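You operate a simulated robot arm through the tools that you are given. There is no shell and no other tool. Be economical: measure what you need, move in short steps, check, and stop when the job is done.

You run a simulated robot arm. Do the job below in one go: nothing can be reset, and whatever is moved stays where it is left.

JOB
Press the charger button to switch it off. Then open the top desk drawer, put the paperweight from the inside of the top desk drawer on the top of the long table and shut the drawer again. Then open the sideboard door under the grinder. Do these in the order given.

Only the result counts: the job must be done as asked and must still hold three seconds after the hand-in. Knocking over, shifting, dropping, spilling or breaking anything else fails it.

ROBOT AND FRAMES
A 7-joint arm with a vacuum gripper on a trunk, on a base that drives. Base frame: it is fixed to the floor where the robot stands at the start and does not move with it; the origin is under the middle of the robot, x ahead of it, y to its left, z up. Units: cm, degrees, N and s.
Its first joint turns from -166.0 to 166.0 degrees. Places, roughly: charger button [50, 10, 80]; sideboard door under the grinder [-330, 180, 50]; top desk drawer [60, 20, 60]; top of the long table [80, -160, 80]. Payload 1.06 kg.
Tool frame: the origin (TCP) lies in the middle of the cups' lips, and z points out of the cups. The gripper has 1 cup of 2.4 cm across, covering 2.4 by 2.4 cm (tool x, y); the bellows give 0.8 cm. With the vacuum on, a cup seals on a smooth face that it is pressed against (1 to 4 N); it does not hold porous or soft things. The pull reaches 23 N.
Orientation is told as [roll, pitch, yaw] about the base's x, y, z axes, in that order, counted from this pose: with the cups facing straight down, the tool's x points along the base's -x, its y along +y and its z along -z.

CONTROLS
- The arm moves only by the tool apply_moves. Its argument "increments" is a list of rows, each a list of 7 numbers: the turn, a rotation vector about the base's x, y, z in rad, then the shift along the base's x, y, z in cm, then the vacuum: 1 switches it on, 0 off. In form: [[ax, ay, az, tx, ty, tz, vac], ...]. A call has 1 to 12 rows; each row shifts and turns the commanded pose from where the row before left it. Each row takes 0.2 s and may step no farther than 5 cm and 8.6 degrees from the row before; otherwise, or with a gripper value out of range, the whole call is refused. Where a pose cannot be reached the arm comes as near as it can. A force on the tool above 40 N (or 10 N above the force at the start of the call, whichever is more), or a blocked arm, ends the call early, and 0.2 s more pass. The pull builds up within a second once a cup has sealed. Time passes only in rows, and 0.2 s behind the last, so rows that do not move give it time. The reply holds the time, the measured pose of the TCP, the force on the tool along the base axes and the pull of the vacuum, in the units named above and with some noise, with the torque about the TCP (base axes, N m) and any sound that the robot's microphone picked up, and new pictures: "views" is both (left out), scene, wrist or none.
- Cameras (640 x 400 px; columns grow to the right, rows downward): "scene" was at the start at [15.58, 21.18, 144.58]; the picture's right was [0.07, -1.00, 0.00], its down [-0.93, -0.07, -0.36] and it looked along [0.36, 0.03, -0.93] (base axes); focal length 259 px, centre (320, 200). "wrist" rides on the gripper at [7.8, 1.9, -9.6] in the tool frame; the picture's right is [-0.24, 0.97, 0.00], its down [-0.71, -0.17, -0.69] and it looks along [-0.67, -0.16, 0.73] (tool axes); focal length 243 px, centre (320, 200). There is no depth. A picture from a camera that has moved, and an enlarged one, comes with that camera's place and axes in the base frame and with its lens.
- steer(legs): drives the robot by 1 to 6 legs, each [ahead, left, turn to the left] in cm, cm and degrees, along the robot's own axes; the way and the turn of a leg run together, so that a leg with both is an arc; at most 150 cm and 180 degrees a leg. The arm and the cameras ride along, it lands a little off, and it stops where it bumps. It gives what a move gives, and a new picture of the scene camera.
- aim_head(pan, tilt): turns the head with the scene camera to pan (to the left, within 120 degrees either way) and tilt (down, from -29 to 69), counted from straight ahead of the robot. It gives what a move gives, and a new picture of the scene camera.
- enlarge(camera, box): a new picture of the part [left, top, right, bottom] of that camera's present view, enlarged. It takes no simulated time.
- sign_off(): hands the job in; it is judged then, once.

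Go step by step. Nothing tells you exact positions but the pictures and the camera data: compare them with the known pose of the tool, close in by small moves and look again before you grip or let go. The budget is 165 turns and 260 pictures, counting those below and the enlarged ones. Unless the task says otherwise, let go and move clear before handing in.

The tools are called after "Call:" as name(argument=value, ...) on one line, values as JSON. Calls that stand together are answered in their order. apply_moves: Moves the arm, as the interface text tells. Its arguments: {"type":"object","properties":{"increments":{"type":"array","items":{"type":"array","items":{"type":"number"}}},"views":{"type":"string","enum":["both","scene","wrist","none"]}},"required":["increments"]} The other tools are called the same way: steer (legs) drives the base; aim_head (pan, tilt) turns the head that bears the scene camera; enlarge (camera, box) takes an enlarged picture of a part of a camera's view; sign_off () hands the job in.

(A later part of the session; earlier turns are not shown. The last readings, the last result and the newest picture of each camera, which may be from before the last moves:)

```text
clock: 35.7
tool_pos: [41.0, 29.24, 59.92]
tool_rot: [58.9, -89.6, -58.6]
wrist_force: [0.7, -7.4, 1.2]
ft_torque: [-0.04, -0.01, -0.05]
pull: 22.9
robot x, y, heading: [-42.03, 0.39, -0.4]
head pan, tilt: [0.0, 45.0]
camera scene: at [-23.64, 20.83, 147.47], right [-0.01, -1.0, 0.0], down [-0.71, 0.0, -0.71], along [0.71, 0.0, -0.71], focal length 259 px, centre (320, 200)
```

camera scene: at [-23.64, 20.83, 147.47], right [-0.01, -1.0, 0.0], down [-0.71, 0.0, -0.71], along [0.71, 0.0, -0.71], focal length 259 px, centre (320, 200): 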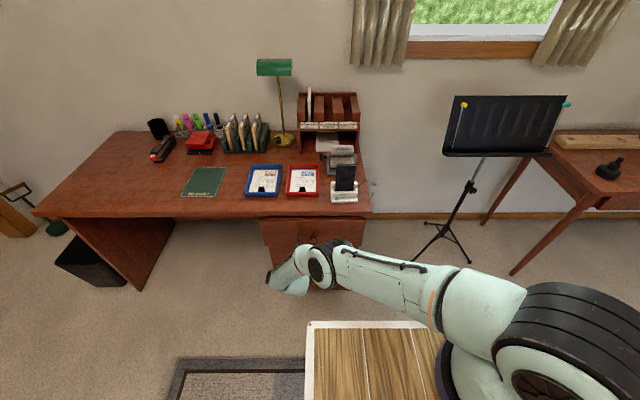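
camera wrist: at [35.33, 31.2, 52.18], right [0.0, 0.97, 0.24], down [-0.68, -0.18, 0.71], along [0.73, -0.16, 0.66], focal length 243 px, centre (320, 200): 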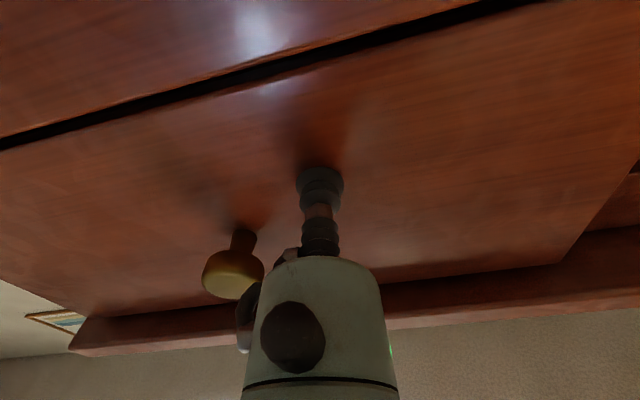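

Call:
apply_moves(increments=[[0, 0, 0, 0, -0.2, 0, 1]], views="wrist")

```text
clock: 36.1
tool_pos: [40.94, 29.25, 59.92]
tool_rot: [53.2, -89.6, -52.8]
wrist_force: [-0.6, 11.7, -3.0]
ft_torque: [0.01, -0.05, -0.18]
pull: 22.4
robot x, y, heading: [-41.8, 0.39, -0.3]
head pan, tilt: [0.0, 45.0]
camera wrist: at [31.3, 31.15, 52.19], right [-0.01, 0.97, 0.24], down [-0.68, -0.18, 0.71], along [0.73, -0.16, 0.66], focal length 243 px, centre (320, 200)
```

wrist: 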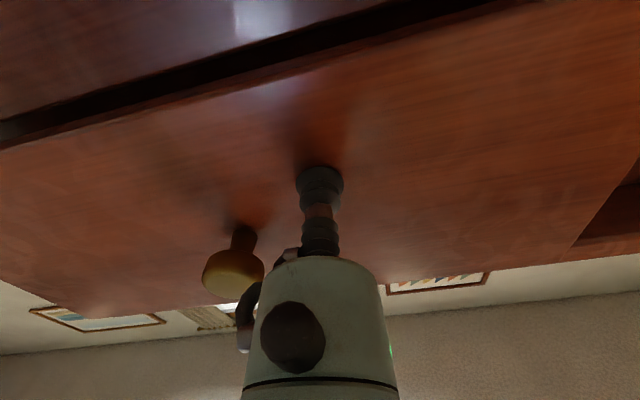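

Call:
steer(legs=[[-6, 0, 0]])

```text
clock: 37.1
tool_pos: [34.96, 29.1, 59.93]
tool_rot: [66.2, -89.7, -65.9]
wrist_force: [1.2, -4.2, 4.1]
ft_torque: [-0.04, -0.05, -0.04]
pull: 23.2
robot x, y, heading: [-47.9, 0.07, -0.2]
head pan, tilt: [0.0, 45.0]
camera scene: at [-29.74, 20.87, 147.47], right [0.0, -1.0, 0.0], down [-0.71, 0.0, -0.71], along [0.71, 0.0, -0.71], focal length 259 px, centre (320, 200)
```

scene: 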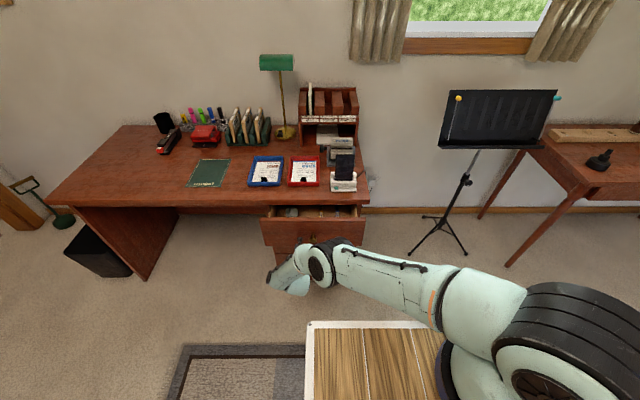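

Drawer is opening well (10 cm). I correct a little and continue.

Call:
steer(legs=[[-6, 0, 0]])

Call:
enlarge(camera="scene", box=[240, 160, 400, 260])

```text
clock: 38.0
tool_pos: [28.98, 29.29, 60.0]
tool_rot: [68.2, -89.7, -67.9]
wrist_force: [0.6, -6.3, 2.6]
ft_torque: [-0.06, 0.01, -0.04]
pull: 22.9
robot x, y, heading: [-54.12, 0.33, -0.3]
head pan, tilt: [0.0, 45.0]
camera scene: at [-35.73, 20.9, 147.47], right [0.0, -1.0, 0.0], down [-0.71, 0.0, -0.71], along [0.71, 0.0, -0.71], focal length 259 px, centre (320, 200)
```

scene: 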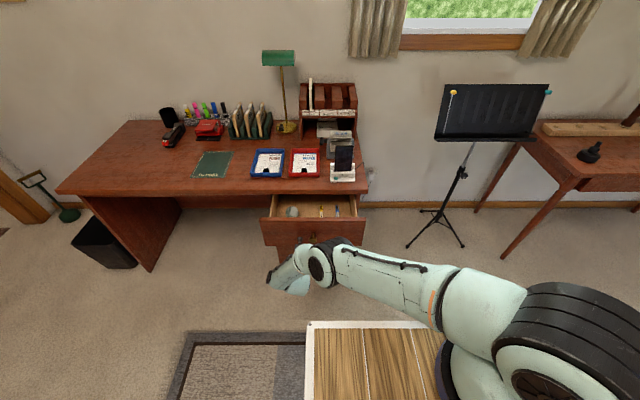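

```text
4.00 times, centred on (320, 210) of scene
camera zoom: at [-35.73, 20.9, 147.47], right [0.0, -1.0, 0.0], down [-0.71, 0.0, -0.71], along [0.71, 0.0, -0.71], focal length 1035 px, centre (320, 160)
```

zoom: 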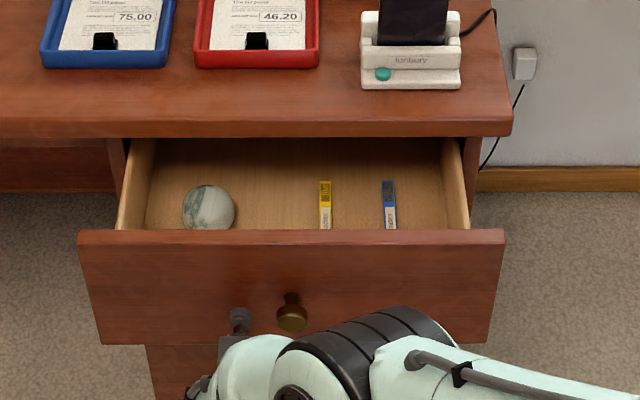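

The paperweight (marbled stone) is on the left in the drawer, still partly under the desk top. I pull further.

Call:
steer(legs=[[-5, 0, 0]])

Call:
steer(legs=[[-4, 0, 0]])

Call:
enlarge(camera="scene", box=[240, 160, 400, 260])

```text
clock: 39.0
tool_pos: [23.87, 29.23, 59.95]
tool_rot: [70.4, -89.8, -70.2]
wrist_force: [0.8, -11.0, 2.2]
ft_torque: [-0.05, -0.01, 0.06]
pull: 22.7
robot x, y, heading: [-59.21, 0.05, -0.2]
head pan, tilt: [0.0, 45.0]
camera scene: at [-40.78, 20.91, 147.47], right [0.0, -1.0, 0.0], down [-0.71, 0.0, -0.71], along [0.71, 0.0, -0.71], focal length 259 px, centre (320, 200)
```

scene: 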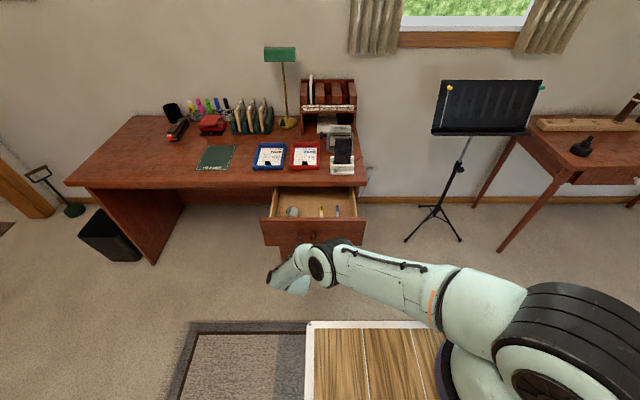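

```text
clock: 39.8
tool_pos: [19.77, 29.17, 59.95]
tool_rot: [69.8, -89.8, -69.6]
wrist_force: [2.1, -11.9, 2.4]
ft_torque: [0.01, -0.03, 0.1]
pull: 22.6
robot x, y, heading: [-63.01, 0.12, 0.1]
head pan, tilt: [0.0, 45.0]
camera scene: at [-44.85, 20.93, 147.47], right [0.0, -1.0, 0.0], down [-0.71, 0.0, -0.71], along [0.71, 0.0, -0.71], focal length 259 px, centre (320, 200)
```

scene: 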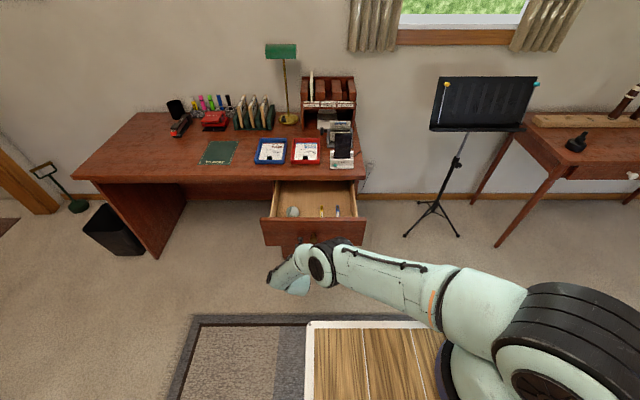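

```text
4.00 times, centred on (320, 210) of scene
camera zoom: at [-44.85, 20.93, 147.47], right [0.0, -1.0, 0.0], down [-0.71, 0.0, -0.71], along [0.71, 0.0, -0.71], focal length 1035 px, centre (320, 160)
```

zoom: 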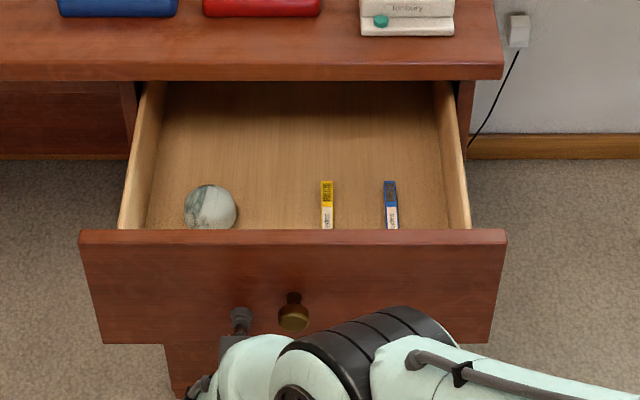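

Open 25 cm, and the stone is now clear of the desk edge. I release the cup and back off.

Call:
apply_moves(increments=[[0, 0, 0, 0, -0.1, 0, 1], [0, 0, 0, 0, 0, 0, 0], [0, 0, 0, 0, 0, 0, 0], [0, 0, 0, 0, 0, 0, 0], [0, 0, 0, -0.5, 0, 0, 0]], views="none")

Call:
steer(legs=[[-8, 0, 0]])

```text
clock: 41.0
tool_pos: [19.31, 29.15, 59.87]
tool_rot: [71.6, -89.8, -71.3]
wrist_force: [0.2, 0.1, 0.1]
ft_torque: [0.01, -0.03, -0.02]
pull: 0.1
robot x, y, heading: [-62.78, 0.28, -0.2]
head pan, tilt: [0.0, 45.0]
```

```text
clock: 42.1
tool_pos: [11.22, 29.27, 59.95]
tool_rot: [68.4, -89.8, -68.2]
wrist_force: [0.0, -0.3, 0.4]
ft_torque: [0.02, 0.02, -0.03]
pull: 0.0
robot x, y, heading: [-70.86, 0.15, -0.1]
head pan, tilt: [0.0, 45.0]
camera scene: at [-52.91, 20.99, 147.46], right [0.0, -1.0, 0.0], down [-0.71, 0.0, -0.71], along [0.71, 0.0, -0.71], focal length 259 px, centre (320, 200)
```

scene: 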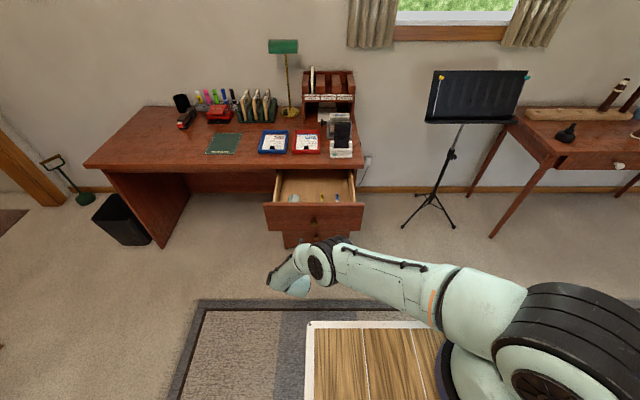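

Call:
apply_moves(increments=[[0, 0, 0, -1, 0, 4.6, 0], [0, 0, 0, 0, 0, 4.6, 0], [0, 0, 0, 0, 0, 4.6, 0], [0, 0, 0, 0, 0, 4.6, 0], [0, 0, 0, 0, 0, 4.6, 0], [0, 0, 0, 0, 0, 4.6, 0], [0, 0, 0, 0, 0, 4.6, 0], [0, 0, 0, 0, 0, 4.6, 0]], views="none")

Call:
apply_moves(increments=[[0, 0.143, 0, 0, 0.5, 0, 0], [0, 0.143, 0, 0, 0.5, 0, 0], [0, 0.143, 0, 0, 0.5, 0, 0], [0, 0.143, 0, 0, 0.5, 0, 0], [0, 0.143, 0, 0, 0.5, 0, 0], [0, 0.143, 0, 0, 0.5, 0, 0], [0, 0.143, 0, 0, 0.5, 0, 0], [0, 0.143, 0, 0, 0.5, 0, 0], [0, 0.143, 0, 0, 0.5, 0, 0], [0, 0.143, 0, 0, 0.5, 0, 0], [0, 0.14, 0, 0, 0, 0, 0]], views="both")

```text
clock: 43.9
tool_pos: [10.43, 28.98, 96.49]
tool_rot: [52.6, -89.8, -52.3]
wrist_force: [0.0, 0.3, -0.5]
ft_torque: [-0.03, -0.01, 0.01]
pull: 0.1
robot x, y, heading: [-71.03, 0.01, -0.1]
head pan, tilt: [0.0, 45.0]
```

```text
clock: 46.3
tool_pos: [10.17, 34.24, 96.84]
tool_rot: [0.3, 0.1, -0.1]
wrist_force: [-0.9, -0.5, 0.2]
ft_torque: [0.03, -0.01, 0.01]
pull: 0.0
robot x, y, heading: [-70.95, 0.03, 0.1]
head pan, tilt: [0.0, 45.0]
camera scene: at [-52.93, 20.99, 147.47], right [0.0, -1.0, 0.0], down [-0.71, 0.0, -0.71], along [0.71, 0.0, -0.71], focal length 259 px, centre (320, 200)
camera wrist: at [2.43, 36.17, 106.43], right [0.24, 0.97, 0.01], down [0.71, -0.18, 0.68], along [0.66, -0.16, -0.73], focal length 243 px, centre (320, 200)
```

scene: 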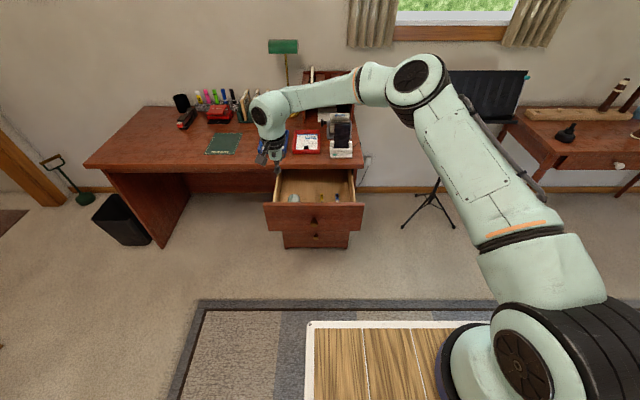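
wrist: 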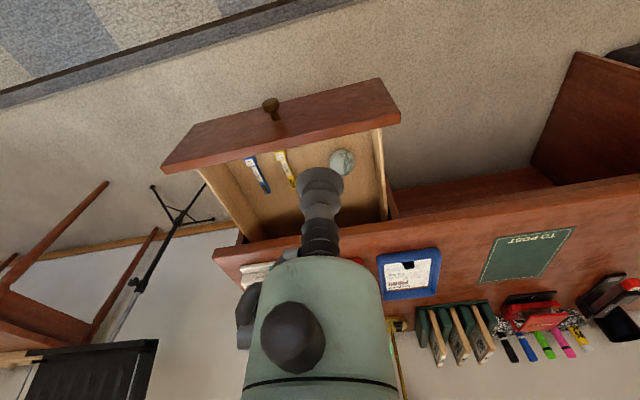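

Now drive forward 20 cm with the arm high, bringing the tool near the stone.

Call:
steer(legs=[[20, 0, 0]])

Call:
apply_moves(increments=[[0, 0, 0, 0, 0, -4, 0], [0, 0, 0, 0, 0, -4, 0]], views="wrist")

```text
clock: 47.9
tool_pos: [30.31, 34.12, 96.8]
tool_rot: [0.4, -0.1, -0.3]
wrist_force: [-0.2, 0.2, -0.5]
ft_torque: [-0.01, 0.0, 0.0]
pull: 0.0
robot x, y, heading: [-51.41, 0.05, -0.0]
head pan, tilt: [0.0, 45.0]
camera scene: at [-32.9, 20.93, 147.46], right [0.0, -1.0, 0.0], down [-0.71, 0.0, -0.71], along [0.71, 0.0, -0.71], focal length 259 px, centre (320, 200)
```

scene: 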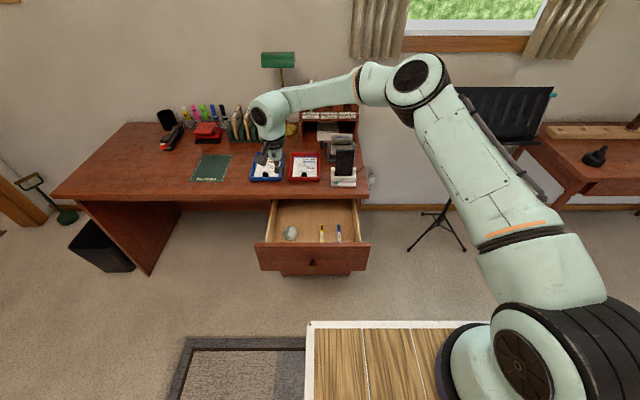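

```text
clock: 48.5
tool_pos: [30.33, 34.02, 88.63]
tool_rot: [0.4, -0.1, -0.2]
wrist_force: [-0.1, -0.2, -0.4]
ft_torque: [0.02, -0.03, -0.01]
pull: 0.0
robot x, y, heading: [-50.68, -0.21, -0.2]
head pan, tilt: [0.0, 45.0]
camera wrist: at [22.45, 35.89, 98.32], right [0.24, 0.97, 0.01], down [0.71, -0.18, 0.68], along [0.67, -0.16, -0.73], focal length 243 px, centre (320, 200)
```

wrist: 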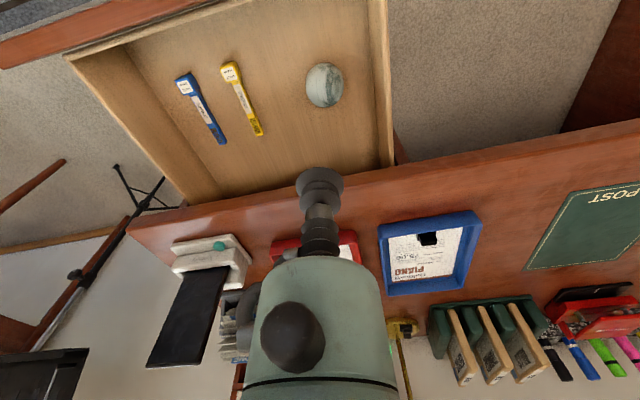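

Stone centre is about (35.2, 33.7, 58.6). I move over it and descend to z≈67, then look.

Call:
apply_moves(increments=[[0, 0, 0, 2.5, -0.15, -3, 0], [0, 0, 0, 2.4, -0.15, -3, 0], [0, 0, 0, 0, 0, -4, 0], [0, 0, 0, 0, 0, -4, 0], [0, 0, 0, 0, 0, -4, 0], [0, 0, 0, 0, 0, -3.5, 0]])

Call:
enlarge(camera="wrist", box=[220, 60, 420, 240])

Call:
enlarge(camera="scene", box=[240, 160, 400, 280])

```text
clock: 49.9
tool_pos: [35.34, 33.67, 67.19]
tool_rot: [0.3, -0.1, -0.3]
wrist_force: [-0.2, 0.6, 0.7]
ft_torque: [0.0, -0.01, 0.03]
pull: 0.1
robot x, y, heading: [-51.02, 0.36, -0.1]
head pan, tilt: [0.0, 45.0]
camera scene: at [-32.9, 20.9, 147.47], right [0.0, -1.0, 0.0], down [-0.71, 0.0, -0.71], along [0.71, 0.0, -0.71], focal length 259 px, centre (320, 200)
camera wrist: at [27.54, 35.55, 76.77], right [0.24, 0.97, 0.01], down [0.71, -0.18, 0.68], along [0.67, -0.16, -0.73], focal length 243 px, centre (320, 200)
```

scene: 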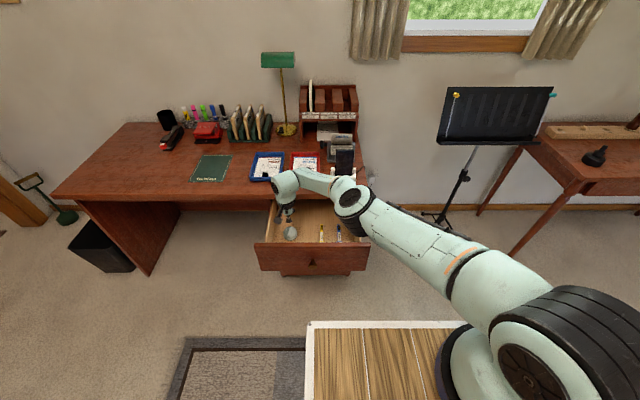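
wrist: 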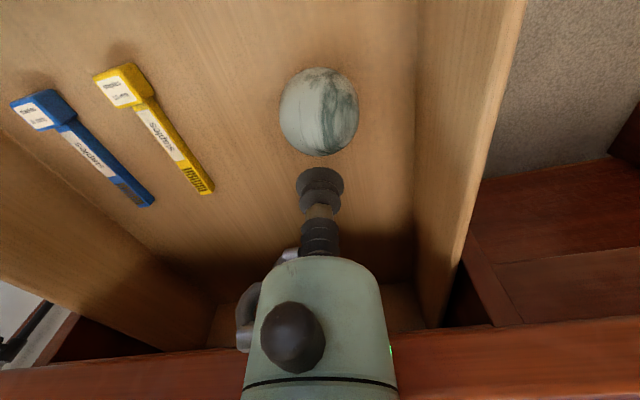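

```text
2.22 times, centred on (320, 150) of wrist
camera zoom: at [27.54, 35.55, 76.77], right [0.24, 0.97, 0.01], down [0.71, -0.18, 0.68], along [0.67, -0.16, -0.73], focal length 539 px, centre (320, 311)
```

zoom: 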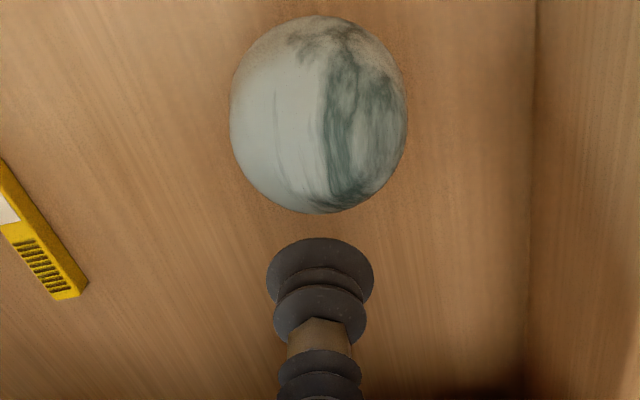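

```text
3.33 times, centred on (320, 220) of scene
camera zoom: at [-32.9, 20.9, 147.47], right [0.0, -1.0, 0.0], down [-0.71, 0.0, -0.71], along [0.71, 0.0, -0.71], focal length 863 px, centre (320, 133)
```

zoom: 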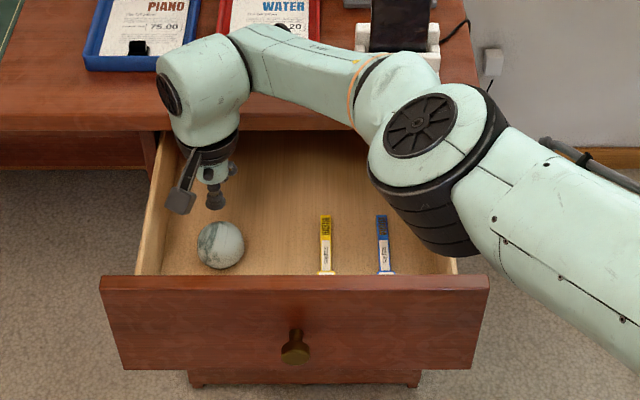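

The stone is centred under the cup. I descend with vacuum on in small steps.

Call:
apply_moves(increments=[[0, 0, 0, 0, 0.05, -3, 1], [0, 0, 0, 0, 0, -1, 1], [0, 0, 0, 0, 0, -0.5, 1], [0, 0, 0, 0, 0, -0.4, 1], [0, 0, 0, 0, 0, -0.3, 1]], views="wrist")

```text
clock: 51.1
tool_pos: [34.67, 33.62, 63.67]
tool_rot: [0.4, -0.2, -0.4]
wrist_force: [0.3, -0.3, -0.2]
ft_torque: [0.02, -0.04, 0.0]
pull: 0.1
out of reach, approached as far as the arm can: row 1, 2
robot x, y, heading: [-51.28, 0.25, -0.2]
head pan, tilt: [0.0, 45.0]
camera wrist: at [26.71, 35.47, 73.19], right [0.24, 0.97, 0.01], down [0.71, -0.18, 0.69], along [0.67, -0.16, -0.73], focal length 243 px, centre (320, 200)
```

wrist: 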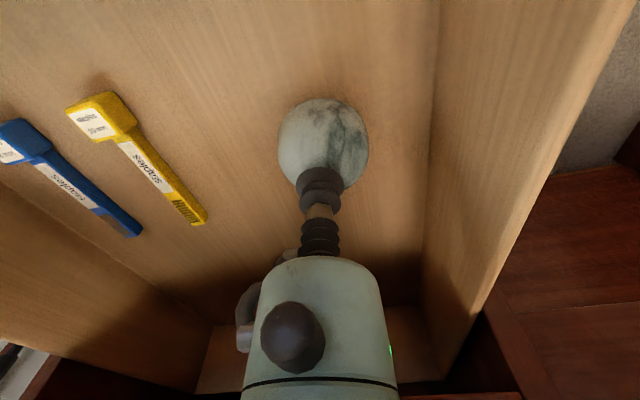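

The arm is at its reach limit here. I raise, pull in, drive forward 12 cm, and retry.

Call:
apply_moves(increments=[[0, 0, 0, 0, 0, 4.5, 0], [0, 0, 0, 0, 0, 4.5, 0], [0, 0, 0, 0, 0, 4.5, 0], [0, 0, 0, 0, 0, 4.5, 0], [0, 0, 0, -4, 0, 2, 0], [0, 0, 0, -4, 0, 0, 0], [0, 0, 0, -3.5, 0, 0, 0]], views="none")

Call:
steer(legs=[[12, 0, 0]])

Call:
apply_moves(increments=[[0, 0, 0, 0, 0, -2, 0], [0, 0, 0, 0, 0, -4, 0]], views="wrist")

```text
clock: 52.7
tool_pos: [22.98, 33.76, 83.42]
tool_rot: [0.4, 0.0, -0.3]
wrist_force: [0.1, 0.5, 0.3]
ft_torque: [0.0, -0.03, 0.0]
pull: 0.0
robot x, y, heading: [-50.97, -0.23, -0.1]
head pan, tilt: [0.0, 45.0]
```

```text
clock: 53.9
tool_pos: [35.15, 33.7, 83.34]
tool_rot: [0.2, 0.1, -0.3]
wrist_force: [-0.3, 0.3, -0.6]
ft_torque: [-0.04, 0.04, -0.01]
pull: 0.1
robot x, y, heading: [-39.28, 0.54, 0.1]
head pan, tilt: [0.0, 45.0]
camera scene: at [-20.89, 20.88, 147.46], right [0.0, -1.0, 0.0], down [-0.71, 0.0, -0.71], along [0.71, 0.0, -0.71], focal length 259 px, centre (320, 200)
```

scene: 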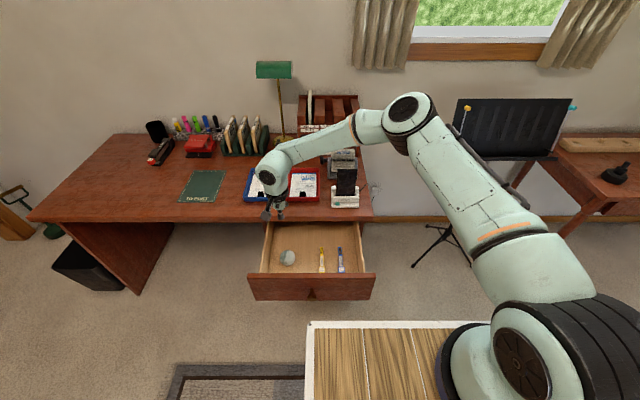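

```text
clock: 54.5
tool_pos: [35.08, 33.72, 77.54]
tool_rot: [0.3, 0.0, -0.4]
wrist_force: [-1.2, 0.1, 0.1]
ft_torque: [0.01, 0.04, -0.01]
pull: 0.1
robot x, y, heading: [-39.3, -0.06, -0.5]
head pan, tilt: [0.0, 45.0]
camera wrist: at [27.13, 35.64, 87.11], right [0.24, 0.97, 0.01], down [0.71, -0.18, 0.68], along [0.67, -0.16, -0.73], focal length 243 px, centre (320, 200)
```

wrist: 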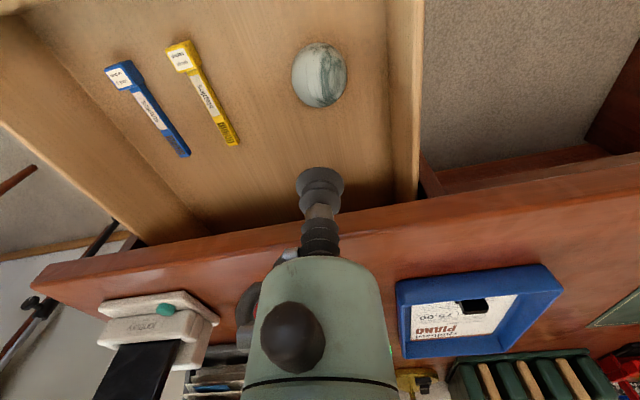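

Call:
apply_moves(increments=[[0, 0, 0, 0.2, 0.05, -4, 0], [0, 0, 0, 0, 0, -4, 0], [0, 0, 0, 0, 0, -4, 1], [0, 0, 0, 0, 0, -1.5, 1], [0, 0, 0, 0, 0, -0.5, 1], [0, 0, 0, 0, 0, -0.5, 1]], views="wrist")

```text
clock: 55.9
tool_pos: [35.33, 33.8, 62.91]
tool_rot: [0.2, 0.0, -0.3]
wrist_force: [-0.3, -0.1, 0.5]
ft_torque: [0.01, -0.03, 0.02]
pull: 0.1
robot x, y, heading: [-38.56, 0.03, -0.1]
head pan, tilt: [0.0, 45.0]
camera wrist: at [27.38, 35.73, 72.48], right [0.24, 0.97, 0.0], down [0.71, -0.18, 0.68], along [0.66, -0.16, -0.73], focal length 243 px, centre (320, 200)
```

wrist: 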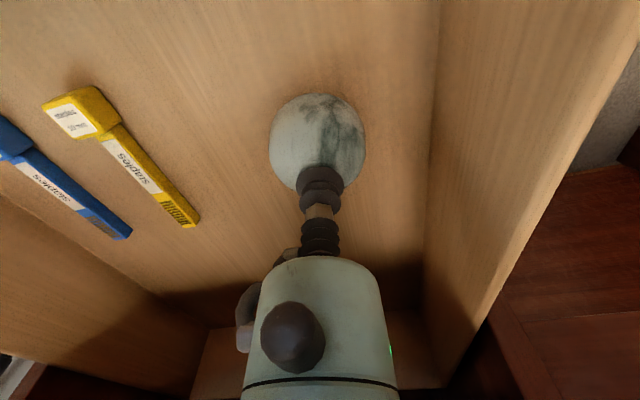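

Call:
apply_moves(increments=[[0, 0, 0, -0.1, 0, -0.5, 1], [0, 0, 0, 0, 0, -0.5, 1], [0, 0, 0, 0, 0, -0.4, 1], [0, 0, 0, 0, 0, -0.3, 1]], views="wrist")

```text
clock: 56.9
tool_pos: [35.29, 33.78, 61.24]
tool_rot: [0.4, 0.0, -0.4]
wrist_force: [0.9, -4.1, 18.2]
ft_torque: [-0.03, 0.03, -0.06]
pull: 22.6
robot x, y, heading: [-39.52, 0.13, -0.2]
head pan, tilt: [0.0, 45.0]
camera wrist: at [27.44, 35.67, 70.95], right [0.24, 0.97, 0.01], down [0.71, -0.18, 0.69], along [0.67, -0.16, -0.73], focal length 243 px, centre (320, 200)
```

wrist: 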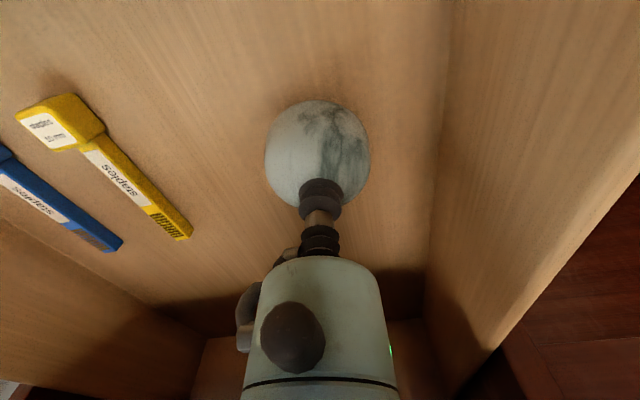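

Sealed at 22.6 N. I lift the stone straight up gently.

Call:
apply_moves(increments=[[0, 0, 0, 0, 0, 0.7, 1], [0, 0, 0, 0, 0, 1, 1], [0, 0, 0, 0, 0, 2, 1], [0, 0, 0, 0, 0, 3, 1], [0, 0, 0, -0.5, 0, 4, 1], [0, 0, 0, -0.5, 0, 4, 1], [0, 0, 0, -1, 0, 4, 1], [0, 0, 0, -1, 0, 4, 1], [0, 0, 0, -2, 0, 3, 1], [0, 0, 0, -2, 0, 3, 1]])

```text
clock: 59.1
tool_pos: [28.21, 33.58, 89.82]
tool_rot: [0.3, 0.1, -0.3]
wrist_force: [-0.2, -0.5, -3.1]
ft_torque: [-0.01, 0.04, 0.0]
pull: 23.1
robot x, y, heading: [-39.51, 0.3, -0.1]
head pan, tilt: [0.0, 45.0]
camera scene: at [-20.85, 20.88, 147.46], right [0.0, -1.0, 0.0], down [-0.71, 0.0, -0.71], along [0.71, 0.0, -0.71], focal length 259 px, centre (320, 200)
camera wrist: at [20.37, 35.45, 99.4], right [0.24, 0.97, 0.0], down [0.71, -0.18, 0.68], along [0.66, -0.16, -0.73], focal length 243 px, centre (320, 200)
```

scene: 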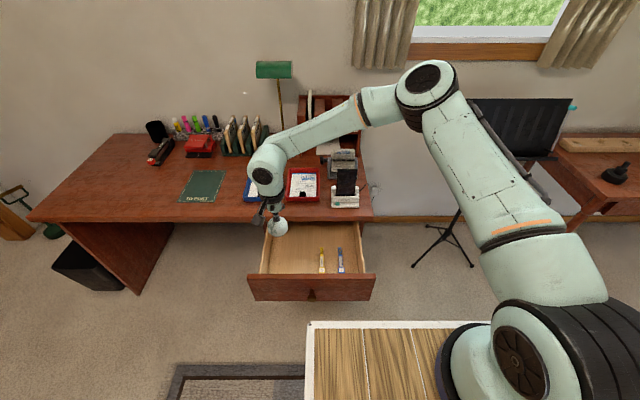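
wrist: 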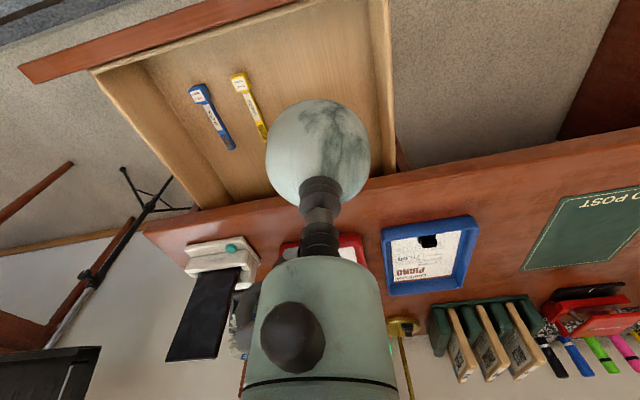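

The stone is held (≈3 N). I'll drive sideways toward the long table and then look.

Call:
steer(legs=[[-6, 0, 0], [0, -60, 0], [0, -60, 0]])

Call:
aim_head(pan=-25, tilt=40)

```text
clock: 66.0
tool_pos: [21.84, -85.67, 89.87]
tool_rot: [0.4, 0.0, -0.7]
wrist_force: [0.1, -0.2, -2.8]
ft_torque: [-0.04, 0.0, -0.02]
pull: 23.0
robot x, y, heading: [-45.84, -118.35, -0.5]
head pan, tilt: [0.0, 45.0]
camera scene: at [-27.43, -97.93, 147.46], right [-0.01, -1.0, 0.0], down [-0.71, 0.01, -0.71], along [0.71, -0.01, -0.71], focal length 259 px, centre (320, 200)
```

scene: 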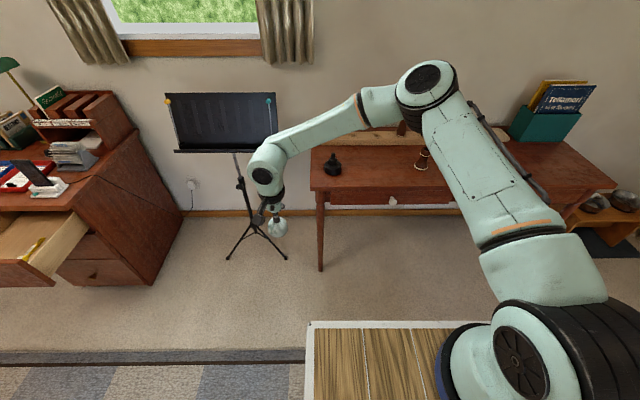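

```text
clock: 66.9
tool_pos: [21.71, -85.66, 89.73]
tool_rot: [0.3, 0.0, -0.6]
wrist_force: [-0.3, -0.2, -2.4]
ft_torque: [0.0, -0.04, 0.01]
pull: 22.6
robot x, y, heading: [-46.01, -118.4, -0.7]
head pan, tilt: [-25.0, 40.0]
camera scene: at [-27.89, -101.51, 148.19], right [-0.43, -0.9, 0.0], down [-0.58, 0.28, -0.77], along [0.69, -0.33, -0.64], focal length 259 px, centre (320, 200)
```

scene: 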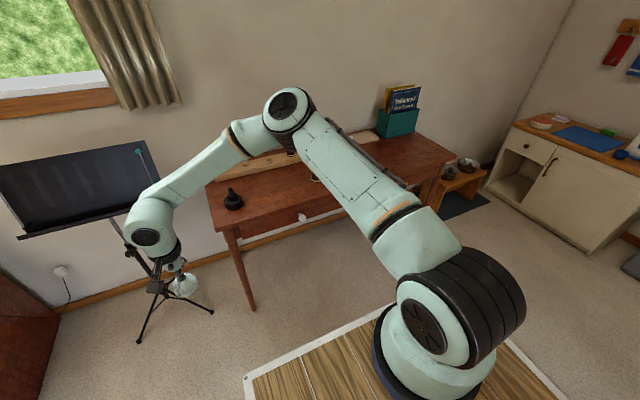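

Table front edge is near x≈51, y from -95 to -222; a free patch is near (64, -127). I strafe right 15 and go forward 26.

Call:
steer(legs=[[0, -15, 0], [26, 0, 0]])

Call:
apply_moves(increments=[[0, 0, 0, 0.5, -4, 0.5, 1], [0, 0, 0, 0.5, -4, 0.5, 1], [0, 0, 0, 1, -4, 0.5, 1], [0, 0, 0, 1, -4, 0.5, 1], [0, 0, 0, 1, -4, 0.5, 1]])

```text
clock: 69.7
tool_pos: [47.53, -100.42, 89.8]
tool_rot: [0.3, 0.0, -0.3]
wrist_force: [0.1, -0.4, -2.4]
ft_torque: [0.01, 0.01, -0.03]
pull: 23.4
robot x, y, heading: [-19.65, -133.71, -0.5]
head pan, tilt: [-25.0, 40.0]
camera scene: at [-2.02, -116.59, 148.19], right [-0.43, -0.9, 0.0], down [-0.58, 0.27, -0.77], along [0.69, -0.33, -0.64], focal length 259 px, centre (320, 200)
```

scene: 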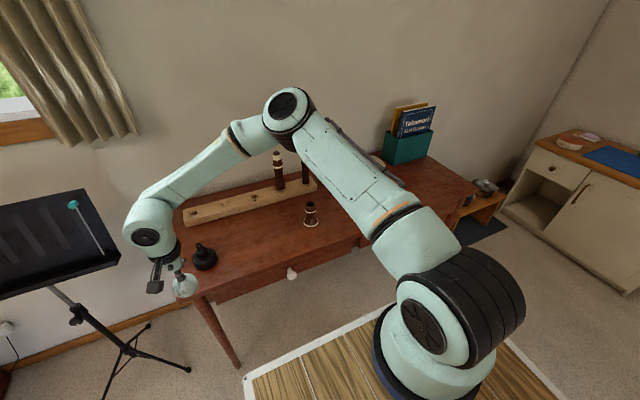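

```text
clock: 70.9
tool_pos: [51.28, -120.54, 92.4]
tool_rot: [0.2, 0.1, -0.3]
wrist_force: [0.9, -0.3, -3.7]
ft_torque: [-0.02, -0.02, 0.03]
pull: 23.2
robot x, y, heading: [-20.2, -133.73, 0.0]
head pan, tilt: [-25.0, 40.0]
camera scene: at [-2.04, -116.54, 148.19], right [-0.43, -0.9, 0.0], down [-0.58, 0.27, -0.77], along [0.69, -0.33, -0.64], focal length 259 px, centre (320, 200)
camera wrist: at [43.39, -118.51, 102.0], right [0.24, 0.97, 0.01], down [0.71, -0.18, 0.68], along [0.67, -0.16, -0.73], focal length 243 px, centre (320, 200)
```

scene: 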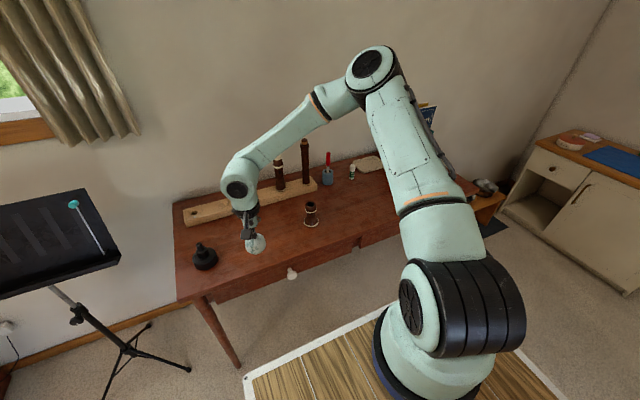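
wrist: 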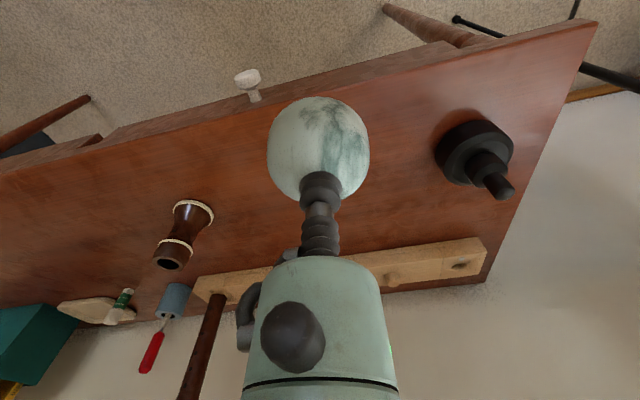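

The spot (62, -124) between the black mute and the wooden bell is free. I move above it and look before lowering.

Call:
apply_moves(increments=[[0, 0, 0, 3.6, -1.2, -0.5, 1], [0, 0, 0, 3.6, -1.2, -1.5, 1], [0, 0, 0, 3.5, -1.1, -2, 1], [0, 0, 0, 0, 0, -2.5, 1]])

Call:
enlarge(camera="scene", box=[160, 140, 360, 300])

```text
clock: 71.9
tool_pos: [62.07, -124.19, 85.71]
tool_rot: [0.3, 0.0, -0.4]
wrist_force: [-0.2, 0.8, -2.8]
ft_torque: [0.05, -0.03, 0.0]
pull: 23.1
robot x, y, heading: [-19.84, -133.75, -0.1]
head pan, tilt: [-25.0, 40.0]
camera scene: at [-2.05, -116.6, 148.19], right [-0.43, -0.9, 0.0], down [-0.58, 0.27, -0.77], along [0.69, -0.33, -0.64], focal length 259 px, centre (320, 200)
camera wrist: at [54.22, -122.26, 95.37], right [0.24, 0.97, 0.01], down [0.71, -0.18, 0.68], along [0.67, -0.16, -0.73], focal length 243 px, centre (320, 200)
```

scene: 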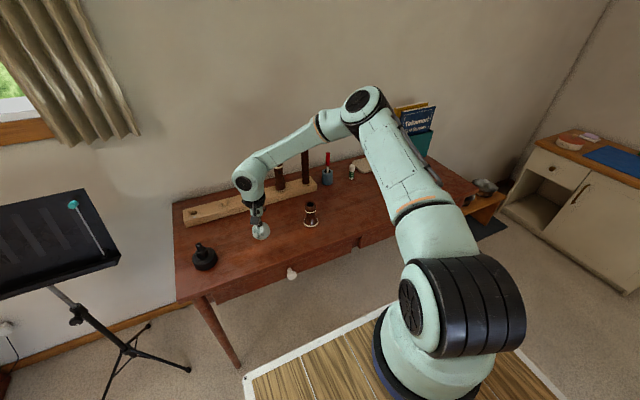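
wrist: 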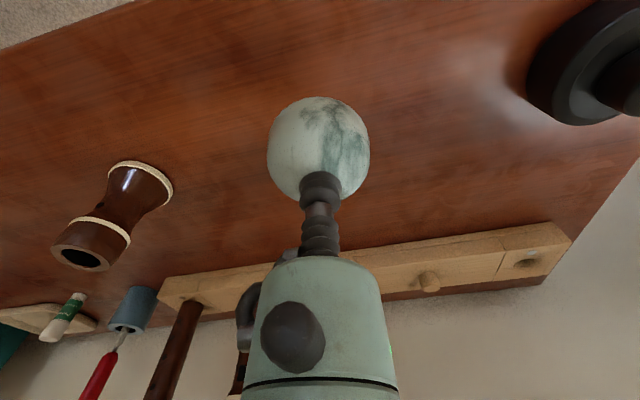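

```text
2.50 times, centred on (260, 220) of scene
camera zoom: at [-2.05, -116.6, 148.19], right [-0.43, -0.9, 0.0], down [-0.58, 0.27, -0.77], along [0.69, -0.33, -0.64], focal length 647 px, centre (470, 150)
```

zoom: 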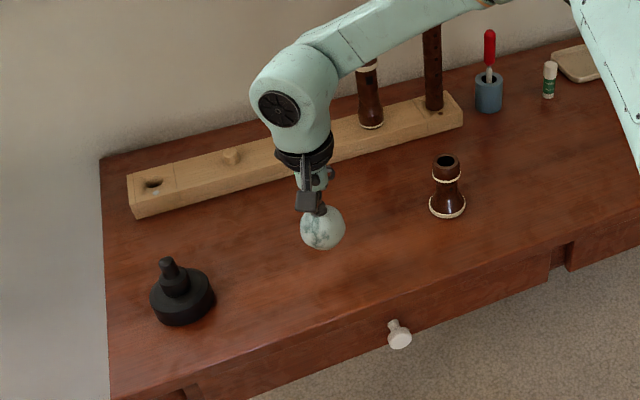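

Clear all round. I lower slowly and watch the vertical force.

Call:
apply_moves(increments=[[0, 0, 0, 0, 0, -2, 1], [0, 0, 0, 0, 0, -1, 1], [0, 0, 0, 0, 0, -0.5, 1]], views="wrist")

Call:
enlarge(camera="scene", box=[210, 190, 310, 270])

```text
clock: 72.7
tool_pos: [62.2, -124.15, 82.24]
tool_rot: [0.3, 0.0, -0.4]
wrist_force: [-0.5, 0.3, -2.3]
ft_torque: [-0.01, -0.01, 0.04]
pull: 23.0
robot x, y, heading: [-20.02, -133.79, -0.3]
head pan, tilt: [-25.0, 40.0]
camera wrist: at [54.34, -122.08, 91.83], right [0.24, 0.97, 0.0], down [0.71, -0.18, 0.68], along [0.66, -0.16, -0.73], focal length 243 px, centre (320, 200)
```

wrist: 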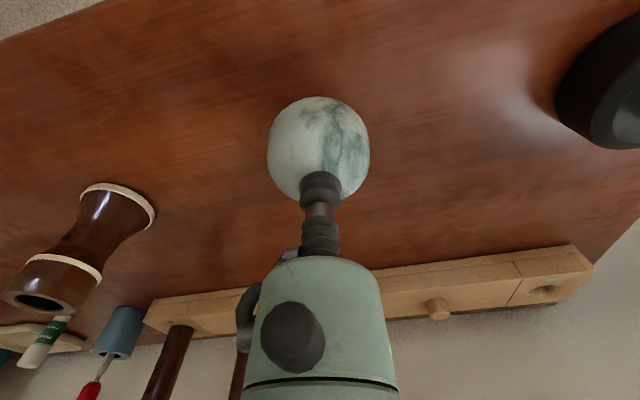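

```text
5.00 times, centred on (260, 230) of scene
camera zoom: at [-2.03, -116.6, 148.19], right [-0.43, -0.9, 0.0], down [-0.58, 0.27, -0.77], along [0.69, -0.33, -0.64], focal length 1294 px, centre (620, 50)
```

zoom: 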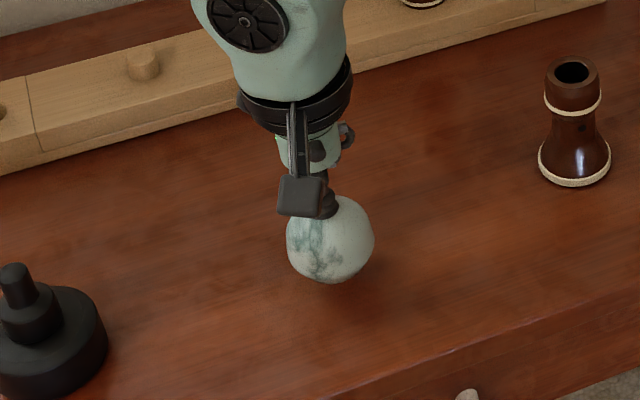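

Call:
apply_moves(increments=[[0, 0, 0, 0, 0, -0.4, 1], [0, 0, 0, 0, 0, -0.3, 1], [0, 0, 0, 0, 0, -0.3, 1], [0, 0, 0, 0, 0, 0, 1]], views="none")

Call:
enlarge(camera="scene", box=[210, 190, 310, 270])

```text
clock: 73.7
tool_pos: [62.35, -124.03, 81.43]
tool_rot: [0.3, -0.1, -0.5]
wrist_force: [0.2, 0.5, -1.8]
ft_torque: [-0.01, 0.02, 0.0]
pull: 23.0
robot x, y, heading: [-19.92, -134.19, -0.1]
head pan, tilt: [-25.0, 40.0]
```

```text
5.00 times, centred on (260, 230) of scene
camera zoom: at [-2.03, -116.6, 148.19], right [-0.43, -0.9, 0.0], down [-0.58, 0.27, -0.77], along [0.69, -0.33, -0.64], focal length 1294 px, centre (620, 50)
```

zoom: 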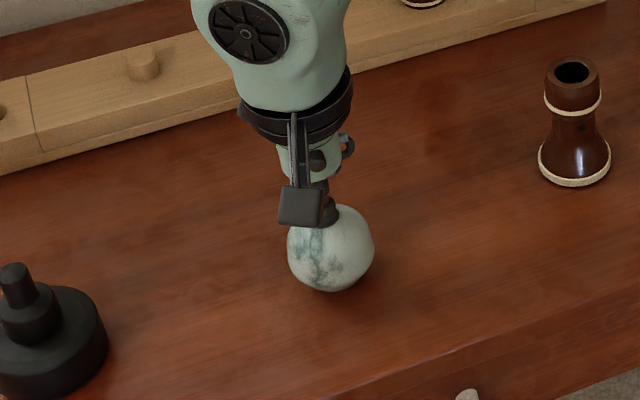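

Call:
apply_moves(increments=[[0, 0, 0, 0, 0, -0.3, 1], [0, 0, 0, 0, 0, -0.3, 1], [0, 0, 0, 0, 0, 0, 1]], views="none")

Call:
enlarge(camera="scene", box=[210, 190, 310, 270])

```text
clock: 74.5
tool_pos: [62.28, -123.9, 80.69]
tool_rot: [0.3, 0.0, -0.4]
wrist_force: [0.7, -0.2, -2.9]
ft_torque: [-0.02, -0.01, -0.03]
pull: 22.8
robot x, y, heading: [-19.7, -133.48, -0.4]
head pan, tilt: [-25.0, 40.0]
```

```text
5.00 times, centred on (260, 230) of scene
camera zoom: at [-2.03, -116.6, 148.19], right [-0.43, -0.9, 0.0], down [-0.58, 0.27, -0.77], along [0.69, -0.33, -0.64], focal length 1294 px, centre (620, 50)
```

zoom: 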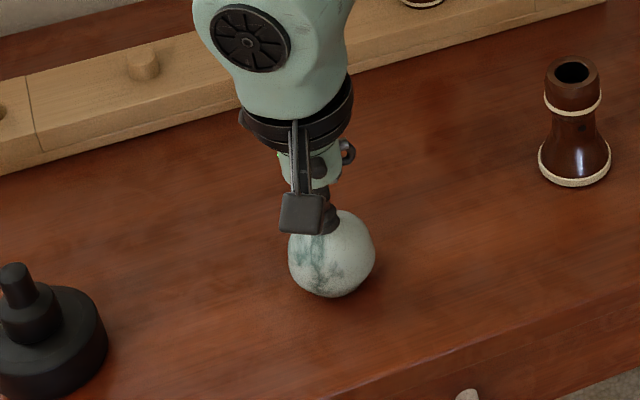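

Call:
apply_moves(increments=[[0, 0, 0, 0, 0, -0.3, 1], [0, 0, 0, 0, 0, 0, 1]], views="none")

Call:
apply_moves(increments=[[0, 0, 0, 0, 0, -0.3, 1], [0, 0, 0, 0, 0, 0, 1]], views="none")

Call:
enlarge(camera="scene", box=[210, 190, 310, 270])

```text
clock: 75.1
tool_pos: [62.31, -123.75, 80.4]
tool_rot: [0.3, 0.0, -0.4]
wrist_force: [-0.6, 0.2, -2.8]
ft_torque: [0.03, -0.03, 0.01]
pull: 23.1
robot x, y, heading: [-19.9, -133.98, -0.1]
head pan, tilt: [-25.0, 40.0]
```

```text
clock: 75.7
tool_pos: [62.38, -123.98, 80.09]
tool_rot: [0.3, 0.0, -0.4]
wrist_force: [-0.5, 0.3, -1.7]
ft_torque: [-0.01, -0.02, 0.01]
pull: 23.0
robot x, y, heading: [-19.9, -133.56, -0.5]
head pan, tilt: [-25.0, 40.0]
```

```text
5.00 times, centred on (260, 230) of scene
camera zoom: at [-2.03, -116.6, 148.19], right [-0.43, -0.9, 0.0], down [-0.58, 0.27, -0.77], along [0.69, -0.33, -0.64], focal length 1294 px, centre (620, 50)
```

zoom: 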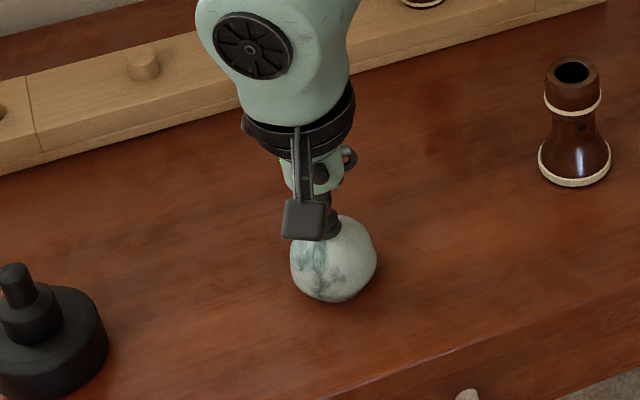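

Call:
apply_moves(increments=[[0, 0, 0, 0, 0, -0.3, 1], [0, 0, 0, 0, 0, 0, 1]], views="none")

Call:
apply_moves(increments=[[0, 0, 0, 0, 0, -0.3, 1], [0, 0, 0, 0, 0, 0, 1]], views="none")

Call:
enlarge(camera="scene", box=[210, 190, 310, 270])

```text
clock: 76.3
tool_pos: [62.24, -123.95, 79.77]
tool_rot: [0.2, -0.1, -0.3]
wrist_force: [7.6, -0.7, 15.1]
ft_torque: [-0.02, 0.0, -0.06]
pull: 23.1
robot x, y, heading: [-19.94, -133.87, -0.2]
head pan, tilt: [-25.0, 40.0]
```

```text
clock: 76.9
tool_pos: [62.12, -124.01, 79.59]
tool_rot: [0.3, -0.1, -0.5]
wrist_force: [8.3, -0.2, 16.9]
ft_torque: [-0.01, 0.09, 0.03]
pull: 22.6
robot x, y, heading: [-19.92, -133.88, -0.2]
head pan, tilt: [-25.0, 40.0]
```

```text
5.00 times, centred on (260, 230) of scene
camera zoom: at [-2.07, -116.61, 148.2], right [-0.43, -0.9, 0.0], down [-0.58, 0.27, -0.77], along [0.69, -0.33, -0.64], focal length 1294 px, centre (620, 50)
```

zoom: 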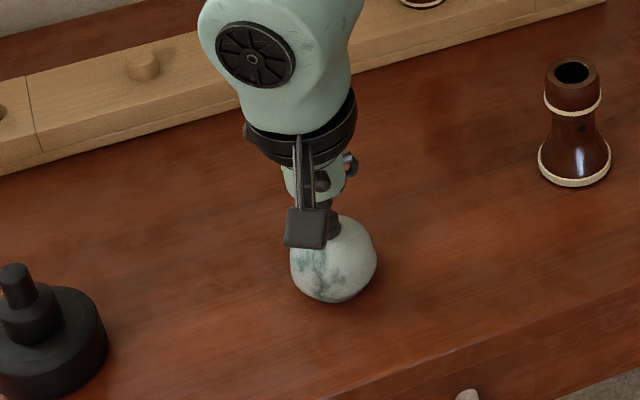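

The stone rests on the table. I ease the pressure slightly, then release.

Call:
apply_moves(increments=[[0, 0, 0, 0.1, 0, 0.3, 1], [0, 0, 0, 0, 0, 0, 0], [0, 0, 0, 0, 0, 0, 0], [0, 0, 0, 0, 0, 0, 0], [0, 0, 0, 0, 0, 0, 0]], views="none")

Call:
apply_moves(increments=[[0, 0, 0, 0, 0, 0.5, 0], [0, 0, 0, 0, 0, 1, 0], [0, 0, 0, 0, 0, 3, 0], [0, 0, 0, 0, 0, 4, 0]], views="wrist")

Call:
enlarge(camera="scene", box=[210, 190, 310, 270])

```text
clock: 78.1
tool_pos: [62.07, -123.97, 79.83]
tool_rot: [0.3, 0.0, -0.5]
wrist_force: [-0.4, 0.6, 1.3]
ft_torque: [0.01, -0.01, 0.0]
pull: 0.1
robot x, y, heading: [-19.05, -133.66, -0.0]
head pan, tilt: [-25.0, 40.0]
```

```text
clock: 79.1
tool_pos: [62.27, -123.93, 88.5]
tool_rot: [0.3, 0.0, -0.3]
wrist_force: [-0.6, 0.1, 0.4]
ft_torque: [-0.01, 0.01, 0.0]
pull: 0.1
robot x, y, heading: [-19.91, -133.74, -0.0]
head pan, tilt: [-25.0, 40.0]
camera wrist: at [54.36, -121.89, 98.24], right [0.24, 0.97, 0.0], down [0.71, -0.18, 0.68], along [0.66, -0.16, -0.73], focal length 243 px, centre (320, 200)
```

wrist: 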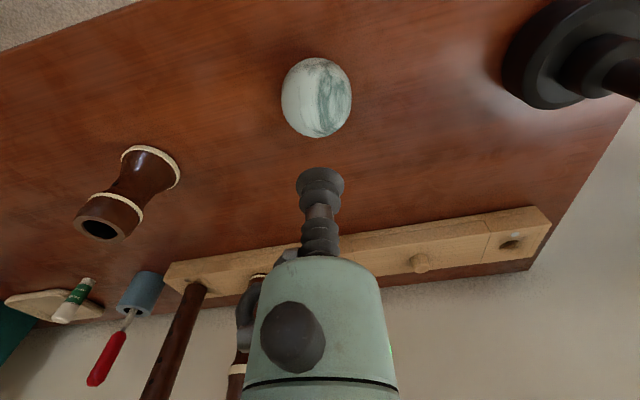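

```text
5.00 times, centred on (260, 230) of scene
camera zoom: at [-2.0, -116.6, 148.19], right [-0.43, -0.9, 0.0], down [-0.58, 0.27, -0.77], along [0.69, -0.33, -0.64], focal length 1294 px, centre (620, 50)
```

zoom: 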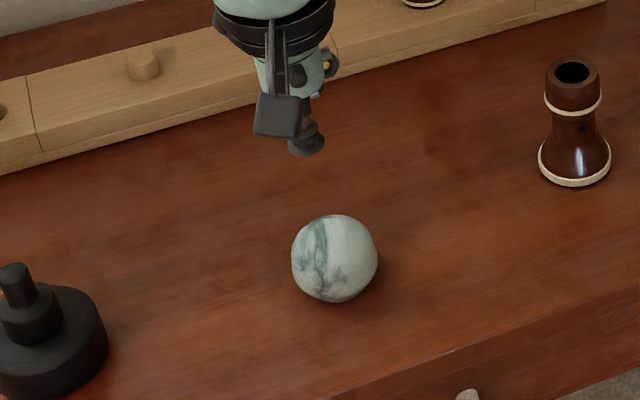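

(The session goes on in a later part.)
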